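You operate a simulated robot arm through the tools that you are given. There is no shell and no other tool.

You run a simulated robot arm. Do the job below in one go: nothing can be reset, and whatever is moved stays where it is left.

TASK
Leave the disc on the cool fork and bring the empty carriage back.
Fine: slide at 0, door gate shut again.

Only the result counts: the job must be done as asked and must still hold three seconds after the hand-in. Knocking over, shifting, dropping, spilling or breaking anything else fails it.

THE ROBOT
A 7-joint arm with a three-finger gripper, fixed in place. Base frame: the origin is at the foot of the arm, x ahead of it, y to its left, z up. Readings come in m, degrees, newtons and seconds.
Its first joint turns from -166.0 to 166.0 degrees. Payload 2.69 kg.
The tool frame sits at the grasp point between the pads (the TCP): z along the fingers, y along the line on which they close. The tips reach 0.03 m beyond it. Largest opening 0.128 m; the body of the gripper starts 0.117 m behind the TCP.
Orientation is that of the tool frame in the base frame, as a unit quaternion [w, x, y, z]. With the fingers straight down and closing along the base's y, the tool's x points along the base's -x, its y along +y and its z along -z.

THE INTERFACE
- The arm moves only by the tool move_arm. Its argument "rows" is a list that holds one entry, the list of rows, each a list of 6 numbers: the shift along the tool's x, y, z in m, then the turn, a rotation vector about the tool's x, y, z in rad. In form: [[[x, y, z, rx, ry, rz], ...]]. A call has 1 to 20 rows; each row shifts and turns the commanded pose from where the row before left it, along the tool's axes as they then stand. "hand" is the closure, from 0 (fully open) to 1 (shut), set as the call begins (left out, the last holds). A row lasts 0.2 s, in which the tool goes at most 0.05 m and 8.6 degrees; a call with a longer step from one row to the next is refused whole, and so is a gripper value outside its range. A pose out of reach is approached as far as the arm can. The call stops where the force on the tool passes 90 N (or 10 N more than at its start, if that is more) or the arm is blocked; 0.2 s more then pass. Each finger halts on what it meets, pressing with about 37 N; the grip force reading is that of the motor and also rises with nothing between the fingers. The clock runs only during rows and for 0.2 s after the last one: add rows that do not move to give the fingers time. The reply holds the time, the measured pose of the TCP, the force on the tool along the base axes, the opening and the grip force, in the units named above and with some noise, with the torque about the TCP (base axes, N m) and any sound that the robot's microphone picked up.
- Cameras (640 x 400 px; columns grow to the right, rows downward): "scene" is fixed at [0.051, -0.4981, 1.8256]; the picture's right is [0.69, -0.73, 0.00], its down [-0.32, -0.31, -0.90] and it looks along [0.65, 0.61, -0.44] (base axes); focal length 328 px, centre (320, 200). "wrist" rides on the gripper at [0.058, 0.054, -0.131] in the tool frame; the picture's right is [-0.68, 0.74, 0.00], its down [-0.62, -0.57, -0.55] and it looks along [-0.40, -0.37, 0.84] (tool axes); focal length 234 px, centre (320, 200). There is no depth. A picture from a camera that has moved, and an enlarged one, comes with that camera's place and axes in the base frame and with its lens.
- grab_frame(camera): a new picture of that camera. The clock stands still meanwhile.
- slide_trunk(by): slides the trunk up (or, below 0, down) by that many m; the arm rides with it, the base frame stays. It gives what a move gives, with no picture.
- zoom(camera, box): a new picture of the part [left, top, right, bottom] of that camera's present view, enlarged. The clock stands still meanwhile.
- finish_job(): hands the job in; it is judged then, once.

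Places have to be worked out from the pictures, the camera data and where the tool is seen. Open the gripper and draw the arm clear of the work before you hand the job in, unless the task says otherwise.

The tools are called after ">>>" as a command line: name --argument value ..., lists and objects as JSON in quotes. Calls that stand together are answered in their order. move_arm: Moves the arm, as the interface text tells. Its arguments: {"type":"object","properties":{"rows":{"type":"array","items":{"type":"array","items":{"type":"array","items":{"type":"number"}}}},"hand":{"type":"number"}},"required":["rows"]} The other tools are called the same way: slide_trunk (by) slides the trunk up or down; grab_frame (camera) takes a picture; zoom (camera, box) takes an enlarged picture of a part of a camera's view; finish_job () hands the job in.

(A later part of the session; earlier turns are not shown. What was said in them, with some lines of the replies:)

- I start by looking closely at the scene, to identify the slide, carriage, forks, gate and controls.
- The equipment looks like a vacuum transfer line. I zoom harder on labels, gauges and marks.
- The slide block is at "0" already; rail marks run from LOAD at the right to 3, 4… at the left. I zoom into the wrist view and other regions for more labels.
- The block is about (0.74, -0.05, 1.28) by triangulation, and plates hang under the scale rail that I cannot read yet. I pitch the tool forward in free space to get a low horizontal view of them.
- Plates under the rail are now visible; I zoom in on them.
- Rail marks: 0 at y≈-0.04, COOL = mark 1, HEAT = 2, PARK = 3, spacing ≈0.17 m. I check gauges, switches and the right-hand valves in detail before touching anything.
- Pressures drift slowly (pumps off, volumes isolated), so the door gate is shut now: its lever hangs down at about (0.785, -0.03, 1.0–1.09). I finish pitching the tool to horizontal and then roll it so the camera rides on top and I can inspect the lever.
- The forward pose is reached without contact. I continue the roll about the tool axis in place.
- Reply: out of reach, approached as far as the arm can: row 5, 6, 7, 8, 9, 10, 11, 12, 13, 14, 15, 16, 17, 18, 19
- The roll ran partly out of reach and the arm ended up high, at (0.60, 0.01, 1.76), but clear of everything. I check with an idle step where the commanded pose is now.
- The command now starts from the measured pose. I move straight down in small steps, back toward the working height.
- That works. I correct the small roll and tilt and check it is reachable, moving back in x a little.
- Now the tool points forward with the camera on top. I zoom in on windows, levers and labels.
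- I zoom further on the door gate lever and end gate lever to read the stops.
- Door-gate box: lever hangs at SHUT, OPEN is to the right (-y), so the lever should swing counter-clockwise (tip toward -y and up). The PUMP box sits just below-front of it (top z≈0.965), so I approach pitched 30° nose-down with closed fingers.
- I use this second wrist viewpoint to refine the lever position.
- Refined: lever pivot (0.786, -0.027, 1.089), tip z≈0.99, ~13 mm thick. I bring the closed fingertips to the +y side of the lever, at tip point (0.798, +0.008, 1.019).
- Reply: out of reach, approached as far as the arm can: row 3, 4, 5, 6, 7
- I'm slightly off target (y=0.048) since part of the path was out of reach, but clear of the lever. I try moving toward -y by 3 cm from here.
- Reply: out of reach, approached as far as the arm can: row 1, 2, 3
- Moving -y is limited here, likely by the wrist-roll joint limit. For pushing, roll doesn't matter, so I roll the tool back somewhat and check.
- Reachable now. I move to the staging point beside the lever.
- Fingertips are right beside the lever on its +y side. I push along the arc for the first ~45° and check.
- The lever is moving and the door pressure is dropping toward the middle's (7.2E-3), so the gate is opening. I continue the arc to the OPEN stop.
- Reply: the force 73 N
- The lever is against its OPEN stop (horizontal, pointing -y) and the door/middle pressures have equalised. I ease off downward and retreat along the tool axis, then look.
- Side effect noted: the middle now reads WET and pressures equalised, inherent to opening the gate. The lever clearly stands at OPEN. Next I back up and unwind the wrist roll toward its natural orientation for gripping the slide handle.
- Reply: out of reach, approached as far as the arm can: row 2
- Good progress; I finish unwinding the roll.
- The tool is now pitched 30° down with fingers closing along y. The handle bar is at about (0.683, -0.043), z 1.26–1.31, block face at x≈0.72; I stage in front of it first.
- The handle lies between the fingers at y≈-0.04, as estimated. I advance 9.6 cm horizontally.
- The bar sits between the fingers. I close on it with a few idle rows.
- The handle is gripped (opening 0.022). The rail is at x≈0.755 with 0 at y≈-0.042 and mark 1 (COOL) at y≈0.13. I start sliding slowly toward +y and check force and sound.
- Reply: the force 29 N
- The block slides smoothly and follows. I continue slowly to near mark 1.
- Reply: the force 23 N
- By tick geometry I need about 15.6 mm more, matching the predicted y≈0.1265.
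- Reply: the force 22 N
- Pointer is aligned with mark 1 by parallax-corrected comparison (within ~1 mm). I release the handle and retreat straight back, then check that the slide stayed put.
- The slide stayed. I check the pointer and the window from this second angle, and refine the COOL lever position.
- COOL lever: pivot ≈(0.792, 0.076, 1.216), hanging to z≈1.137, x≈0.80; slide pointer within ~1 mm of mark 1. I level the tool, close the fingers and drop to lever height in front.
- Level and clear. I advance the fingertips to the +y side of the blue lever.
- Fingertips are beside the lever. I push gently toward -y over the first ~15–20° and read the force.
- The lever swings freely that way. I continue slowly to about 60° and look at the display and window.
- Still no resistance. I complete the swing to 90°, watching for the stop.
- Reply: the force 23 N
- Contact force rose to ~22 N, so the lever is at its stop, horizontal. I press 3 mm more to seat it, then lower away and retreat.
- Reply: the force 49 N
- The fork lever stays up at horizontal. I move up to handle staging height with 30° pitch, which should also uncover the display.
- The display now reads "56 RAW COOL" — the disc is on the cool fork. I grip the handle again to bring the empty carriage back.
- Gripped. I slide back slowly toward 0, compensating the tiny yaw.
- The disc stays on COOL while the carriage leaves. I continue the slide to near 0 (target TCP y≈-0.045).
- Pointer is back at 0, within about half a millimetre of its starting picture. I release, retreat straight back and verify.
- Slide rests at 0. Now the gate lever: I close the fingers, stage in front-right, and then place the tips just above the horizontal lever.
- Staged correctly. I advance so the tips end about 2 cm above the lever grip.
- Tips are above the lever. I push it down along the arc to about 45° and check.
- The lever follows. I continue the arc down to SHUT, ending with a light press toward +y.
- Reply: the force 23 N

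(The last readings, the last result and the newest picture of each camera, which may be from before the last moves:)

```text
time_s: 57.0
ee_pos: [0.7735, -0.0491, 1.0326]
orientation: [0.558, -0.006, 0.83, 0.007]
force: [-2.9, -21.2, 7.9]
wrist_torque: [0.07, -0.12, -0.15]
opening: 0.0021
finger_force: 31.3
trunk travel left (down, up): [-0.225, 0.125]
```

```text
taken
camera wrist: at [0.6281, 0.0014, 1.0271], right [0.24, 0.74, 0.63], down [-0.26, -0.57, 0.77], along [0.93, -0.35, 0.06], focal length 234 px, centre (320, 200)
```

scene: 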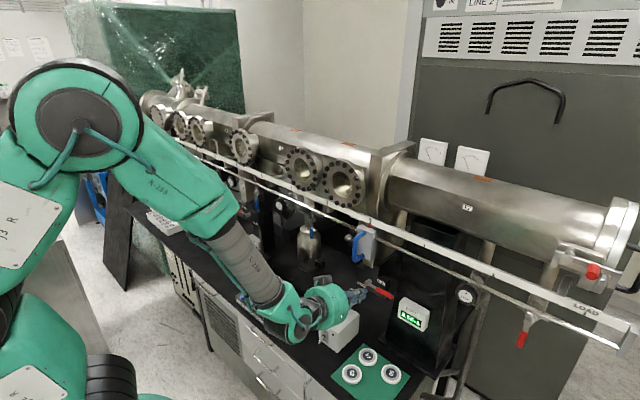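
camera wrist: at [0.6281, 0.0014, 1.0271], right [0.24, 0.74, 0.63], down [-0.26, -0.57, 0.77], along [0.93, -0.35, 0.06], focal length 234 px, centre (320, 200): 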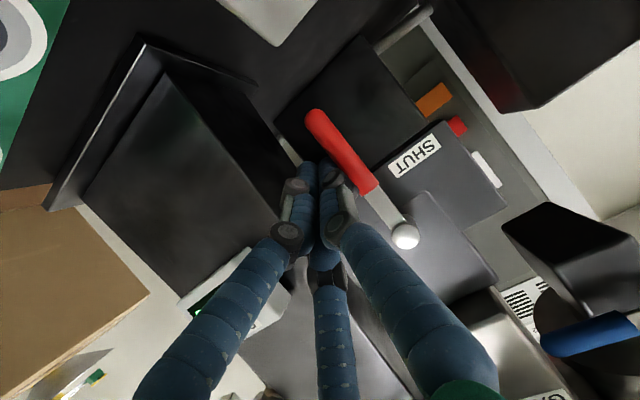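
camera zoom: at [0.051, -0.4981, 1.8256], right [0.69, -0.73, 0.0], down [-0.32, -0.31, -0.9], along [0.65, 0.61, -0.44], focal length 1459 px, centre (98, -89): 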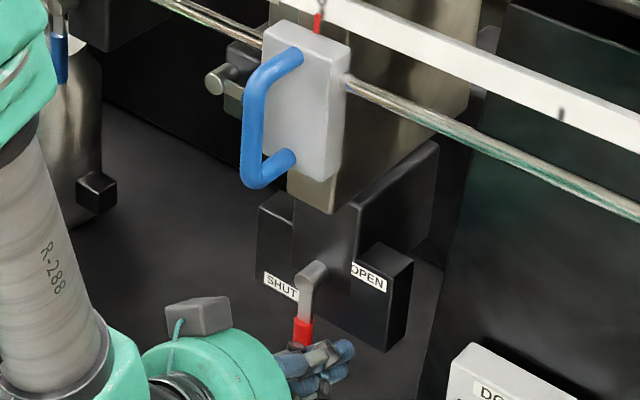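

The lever hangs straight down and pushes back with ~21 N, so it is at the SHUT stop. I press 3 mm more to be sure, then ease off toward -y and retreat along the tool axis.

>>> move_arm --rows '[[[0, 0.003, 0, 0, 0, 0], [0, 0, 0, 0, 0, 0]]]'

>>> move_arm --rows '[[[0, -0.012, 0, 0, 0, 0], [0, -0.008, -0.02, 0, 0, 0], [0, 0, -0.045, 0, 0, 0], [0, 0, -0.045, 0, 0, 0], [0, 0, -0.045, 0, 0, 0], [0, 0, -0.045, 0, 0, 0]]]'

>>> grab_frame --camera "scene"

>>> zoom --camera "scene" --box '[350, 265, 390, 310]'

>>> grab_frame --camera "wrist"

```text
time_s: 57.6
ee_pos: [0.7747, -0.0491, 1.0317]
orientation: [0.557, -0.004, 0.83, 0.007]
force: [-0.3, -53.7, 8.8]
wrist_torque: [-0.09, -0.15, -0.52]
opening: 0.0019
finger_force: 31.0
trunk travel left (down, up): [-0.225, 0.125]
```

```text
time_s: 59.0
ee_pos: [0.5879, -0.068, 1.1085]
orientation: [0.556, -0.007, 0.831, 0.008]
force: [0.6, -0.6, -0.5]
wrist_torque: [0.0, -0.01, -0.03]
opening: 0.002
finger_force: 31.8
trunk travel left (down, up): [-0.225, 0.125]
```

```text
taken
```

scene: 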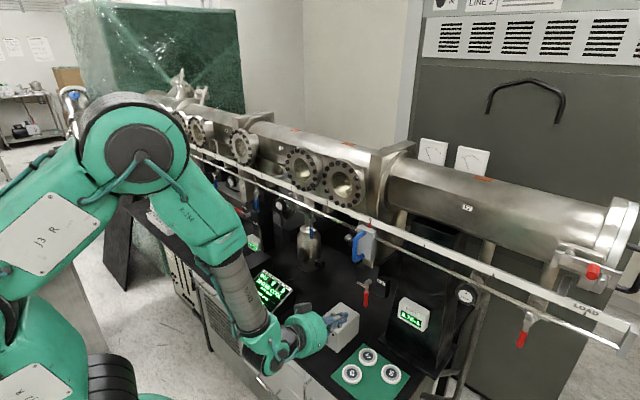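

```text
8.89 times, centred on (370, 288) of scene
camera zoom: at [0.051, -0.4981, 1.8256], right [0.69, -0.73, 0.0], down [-0.32, -0.31, -0.9], along [0.65, 0.61, -0.44], focal length 2918 px, centre (-124, -578)
```

zoom: 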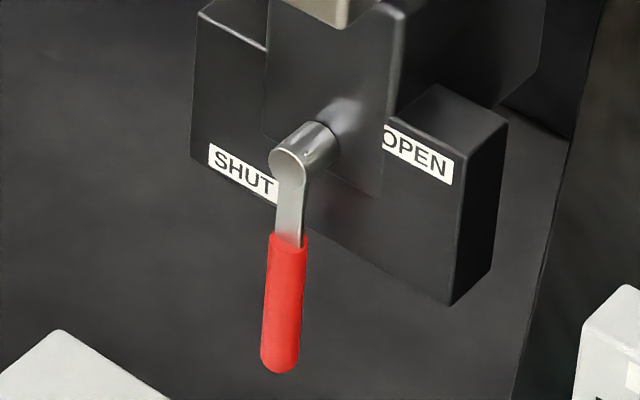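

```text
taken
camera wrist: at [0.4437, -0.0173, 1.1034], right [0.24, 0.74, 0.63], down [-0.26, -0.57, 0.78], along [0.93, -0.35, 0.05], focal length 234 px, centre (320, 200)
```

wrist: 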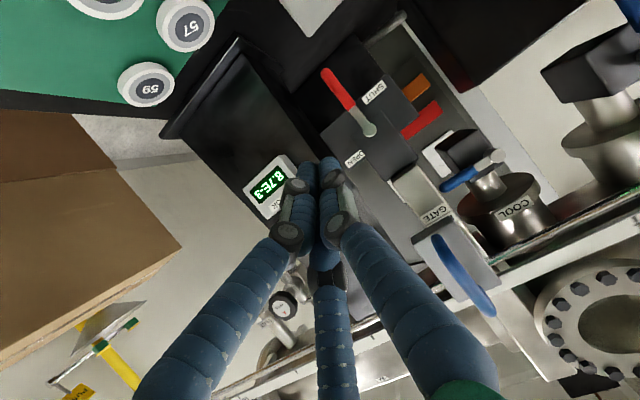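

The lever looks exactly as at the start (SHUT). I open the gripper, draw the arm back and up, then do final checks.

>>> move_arm --rows '[[[-0.027, 0, -0.0329, 0, 0, 0], [-0.027, 0, -0.0329, 0, 0, 0], [-0.027, 0, -0.0329, 0, 0, 0], [-0.027, 0, -0.0329, 0, 0, 0], [-0.03, 0.02, 0, 0, 0, 0], [-0.03, 0.02, 0, 0, 0, 0]]]' --hand 0

>>> grab_frame --camera "scene"

>>> zoom --camera "scene" --box '[340, 210, 404, 250]'

>>> zoom --camera "scene" --box '[235, 265, 299, 325]'

>>> zoom --camera "scene" --box '[238, 232, 270, 252]'

>>> zoom --camera "scene" --box '[390, 295, 438, 335]'

>>> zoom --camera "scene" --box '[310, 210, 410, 330]'

```text
time_s: 60.4
ee_pos: [0.5295, -0.0317, 1.3137]
orientation: [0.556, -0.007, 0.831, 0.007]
force: [0.7, -0.6, -0.2]
wrist_torque: [0.03, 0.0, 0.05]
opening: 0.1279
finger_force: 0.1
trunk travel left (down, up): [-0.225, 0.125]
```

```text
taken
```

scene: 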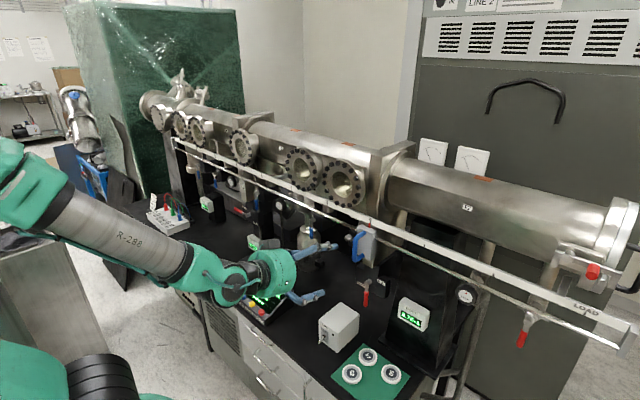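

```text
10.00 times, centred on (372, 230) of scene
camera zoom: at [0.051, -0.4981, 1.8256], right [0.69, -0.73, 0.0], down [-0.32, -0.31, -0.9], along [0.65, 0.61, -0.44], focal length 3282 px, centre (-200, -100)
```

zoom: 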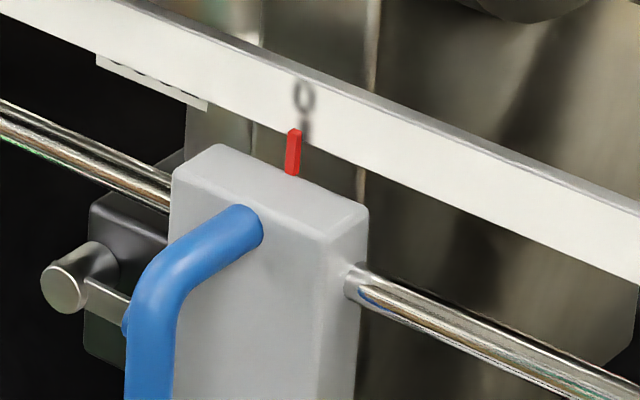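

```text
6.67 times, centred on (267, 295) of scene
camera zoom: at [0.051, -0.4981, 1.8256], right [0.69, -0.73, 0.0], down [-0.32, -0.31, -0.9], along [0.65, 0.61, -0.44], focal length 2188 px, centre (673, -433)
```

zoom: 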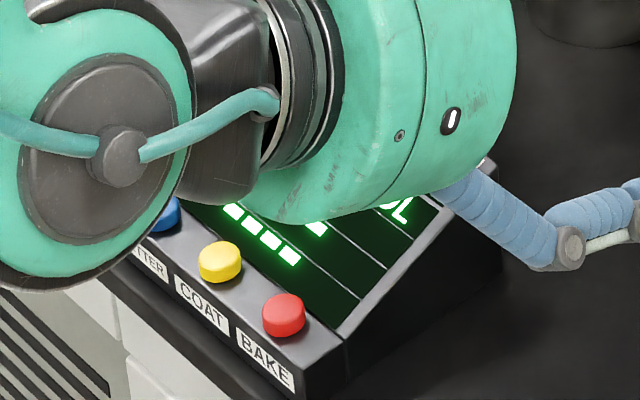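

```text
16.00 times, centred on (254, 242) of scene
camera zoom: at [0.051, -0.4981, 1.8256], right [0.69, -0.73, 0.0], down [-0.32, -0.31, -0.9], along [0.65, 0.61, -0.44], focal length 5252 px, centre (1376, -472)
```

zoom: 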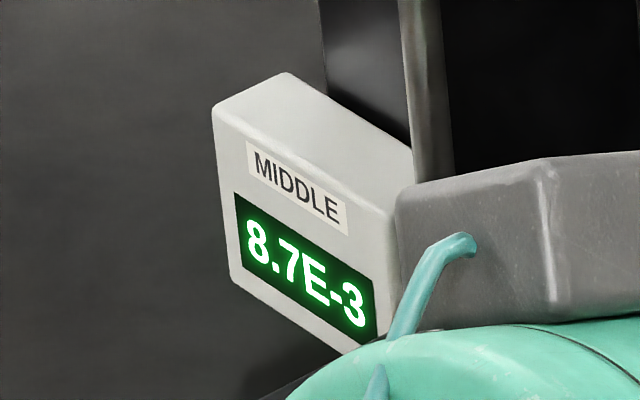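

```text
10.00 times, centred on (414, 315) of scene
camera zoom: at [0.051, -0.4981, 1.8256], right [0.69, -0.73, 0.0], down [-0.32, -0.31, -0.9], along [0.65, 0.61, -0.44], focal length 3282 px, centre (-620, -950)
```

zoom: 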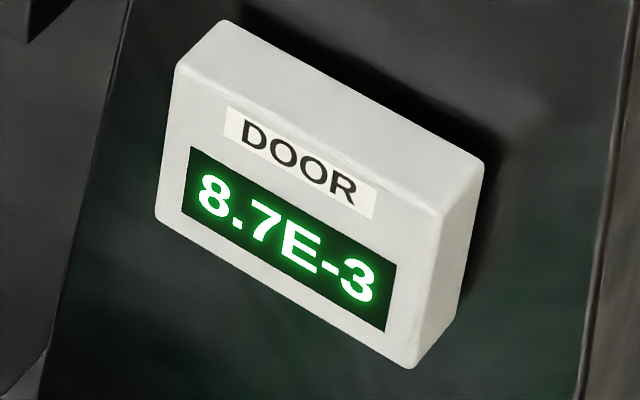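

```text
3.33 times, centred on (360, 270) of scene
camera zoom: at [0.051, -0.4981, 1.8256], right [0.69, -0.73, 0.0], down [-0.32, -0.31, -0.9], along [0.65, 0.61, -0.44], focal length 1094 px, centre (187, -33)
```

zoom: 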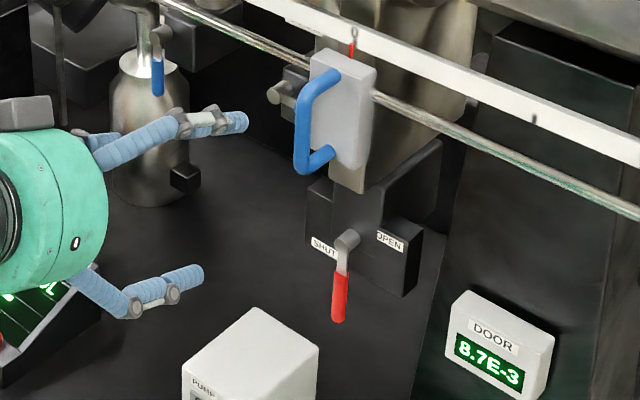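

Slide at 0 and lever at SHUT. I draw the arm further back and up, wait a little, and recheck the display and the levers once more.

>>> move_arm --rows '[[[-0.04, 0.02, -0.015, 0, 0, 0], [-0.04, 0.02, -0.015, 0, 0, 0], [-0.04, 0.02, -0.015, 0, 0, 0], [-0.04, 0.02, -0.015, 0, 0, 0], [0, 0, 0, 0, 0, 0], [0, 0, 0, 0, 0, 0], [0, 0, 0, 0, 0, 0], [0, 0, 0, 0, 0, 0], [0, 0, 0, 0, 0, 0], [0, 0, 0, 0, 0, 0]]]'

>>> grab_frame --camera "scene"

>>> zoom --camera "scene" --box '[235, 265, 299, 325]'

>>> zoom --camera "scene" --box '[390, 295, 438, 335]'

>>> zoom --camera "scene" --box '[238, 232, 270, 252]'

>>> grab_frame --camera "wrist"

```text
time_s: 62.6
ee_pos: [0.5344, 0.0487, 1.4826]
orientation: [0.556, -0.007, 0.831, 0.007]
force: [0.7, -0.7, -0.5]
wrist_torque: [-0.01, -0.02, 0.01]
opening: 0.1279
finger_force: 0.1
trunk travel left (down, up): [-0.225, 0.125]
```

```text
taken
```

scene: 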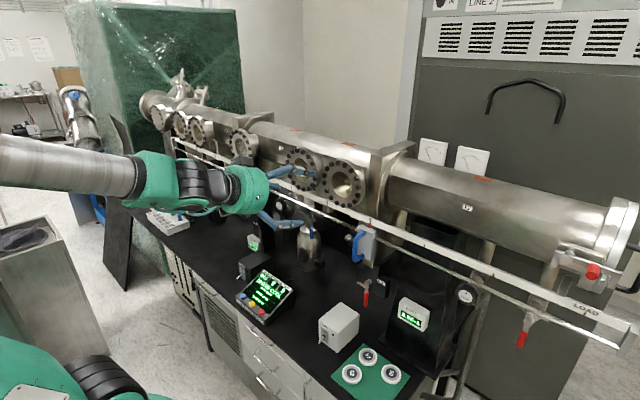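

```text
6.67 times, centred on (267, 295) of scene
camera zoom: at [0.051, -0.4981, 1.8256], right [0.69, -0.73, 0.0], down [-0.32, -0.31, -0.9], along [0.65, 0.61, -0.44], focal length 2188 px, centre (673, -433)
```

zoom: 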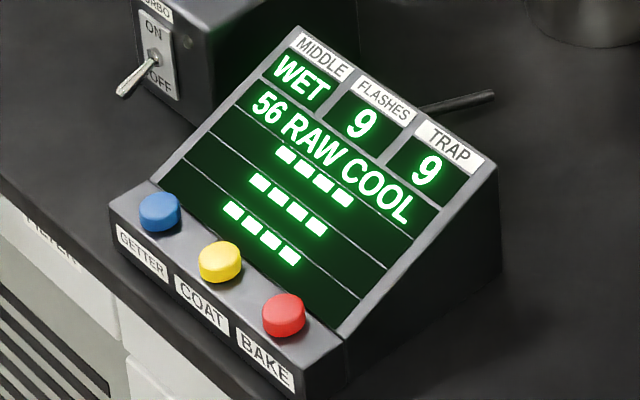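

```text
10.00 times, centred on (414, 315) of scene
camera zoom: at [0.051, -0.4981, 1.8256], right [0.69, -0.73, 0.0], down [-0.32, -0.31, -0.9], along [0.65, 0.61, -0.44], focal length 3282 px, centre (-620, -950)
```

zoom: 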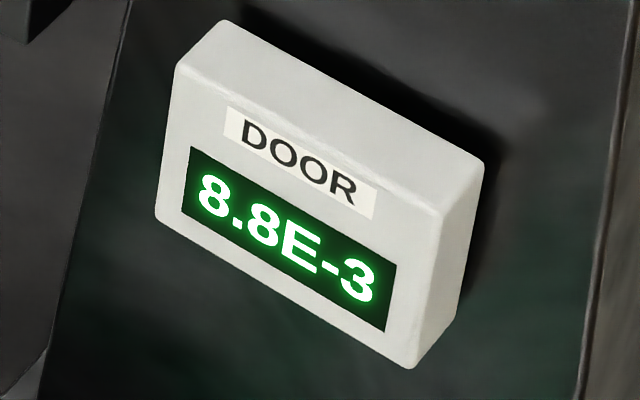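

```text
16.00 times, centred on (254, 242) of scene
camera zoom: at [0.051, -0.4981, 1.8256], right [0.69, -0.73, 0.0], down [-0.32, -0.31, -0.9], along [0.65, 0.61, -0.44], focal length 5252 px, centre (1376, -472)
```

zoom: 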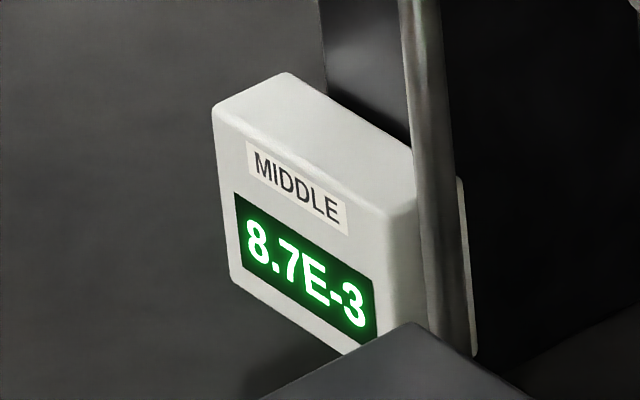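

```text
taken
camera wrist: at [0.3883, 0.0983, 1.4781], right [0.24, 0.74, 0.63], down [-0.26, -0.57, 0.78], along [0.93, -0.35, 0.05], focal length 234 px, centre (320, 200)
```

wrist: 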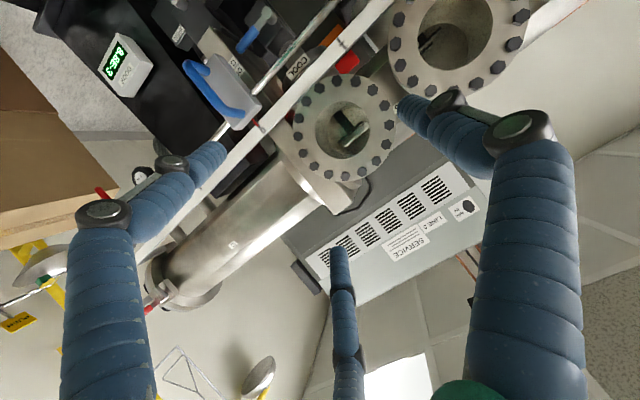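

Gauges diverge again (8.8 vs 8.7E-3), so the gate is shut. One last look through the COOL window for the disc on its fork.

>>> zoom --camera "wrist" --box '[295, 75, 395, 180]'

```text
3.81 times, centred on (345, 128) of wrist
camera zoom: at [0.3883, 0.0983, 1.4781], right [0.24, 0.74, 0.63], down [-0.26, -0.57, 0.78], along [0.93, -0.35, 0.05], focal length 892 px, centre (225, 476)
```

zoom: 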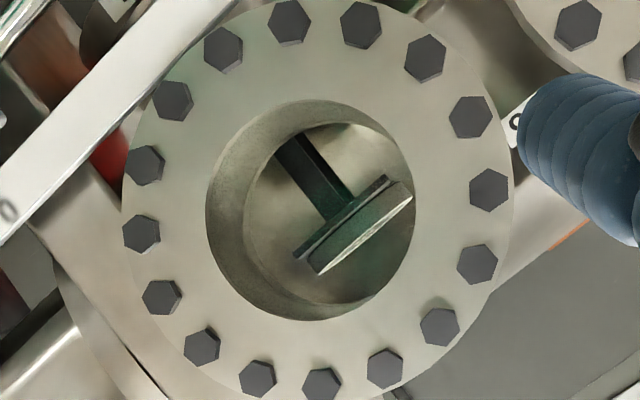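

The disc is visible on the raised COOL fork, the slide is at 0, the gate lever is at SHUT, and the gripper is open and clear. I hand the job in.

>>> finish_job

```text
The job is handed in.
```

The disc is on the cool fork, the empty carriage is back at 0, and the door gate is shut.

- **Disc:** the display reads "56 RAW COOL", and I could see the disc on the raised fork through the COOL window. I left the cool fork lever up so the fork keeps holding it.
- **Carriage:** the pointer is back on the 0 mark, within about half a millimetre of where it started.
- **Door gate:** the lever is back at its SHUT stop. The door and middle gauges have started to drift apart again, which fits a closed gate.
- **Side effect:** opening the gate let the door section's gas into the middle section. The middle display changed from DRY to WET, and the middle pressure rose from 5.8E-4 to 8.7E-3. Both pumps were off when I started and I left them off, so this has not been pumped back down.

The gripper is open and the arm is clear of the work. I felt no contact beyond the slide handle and the two levers.
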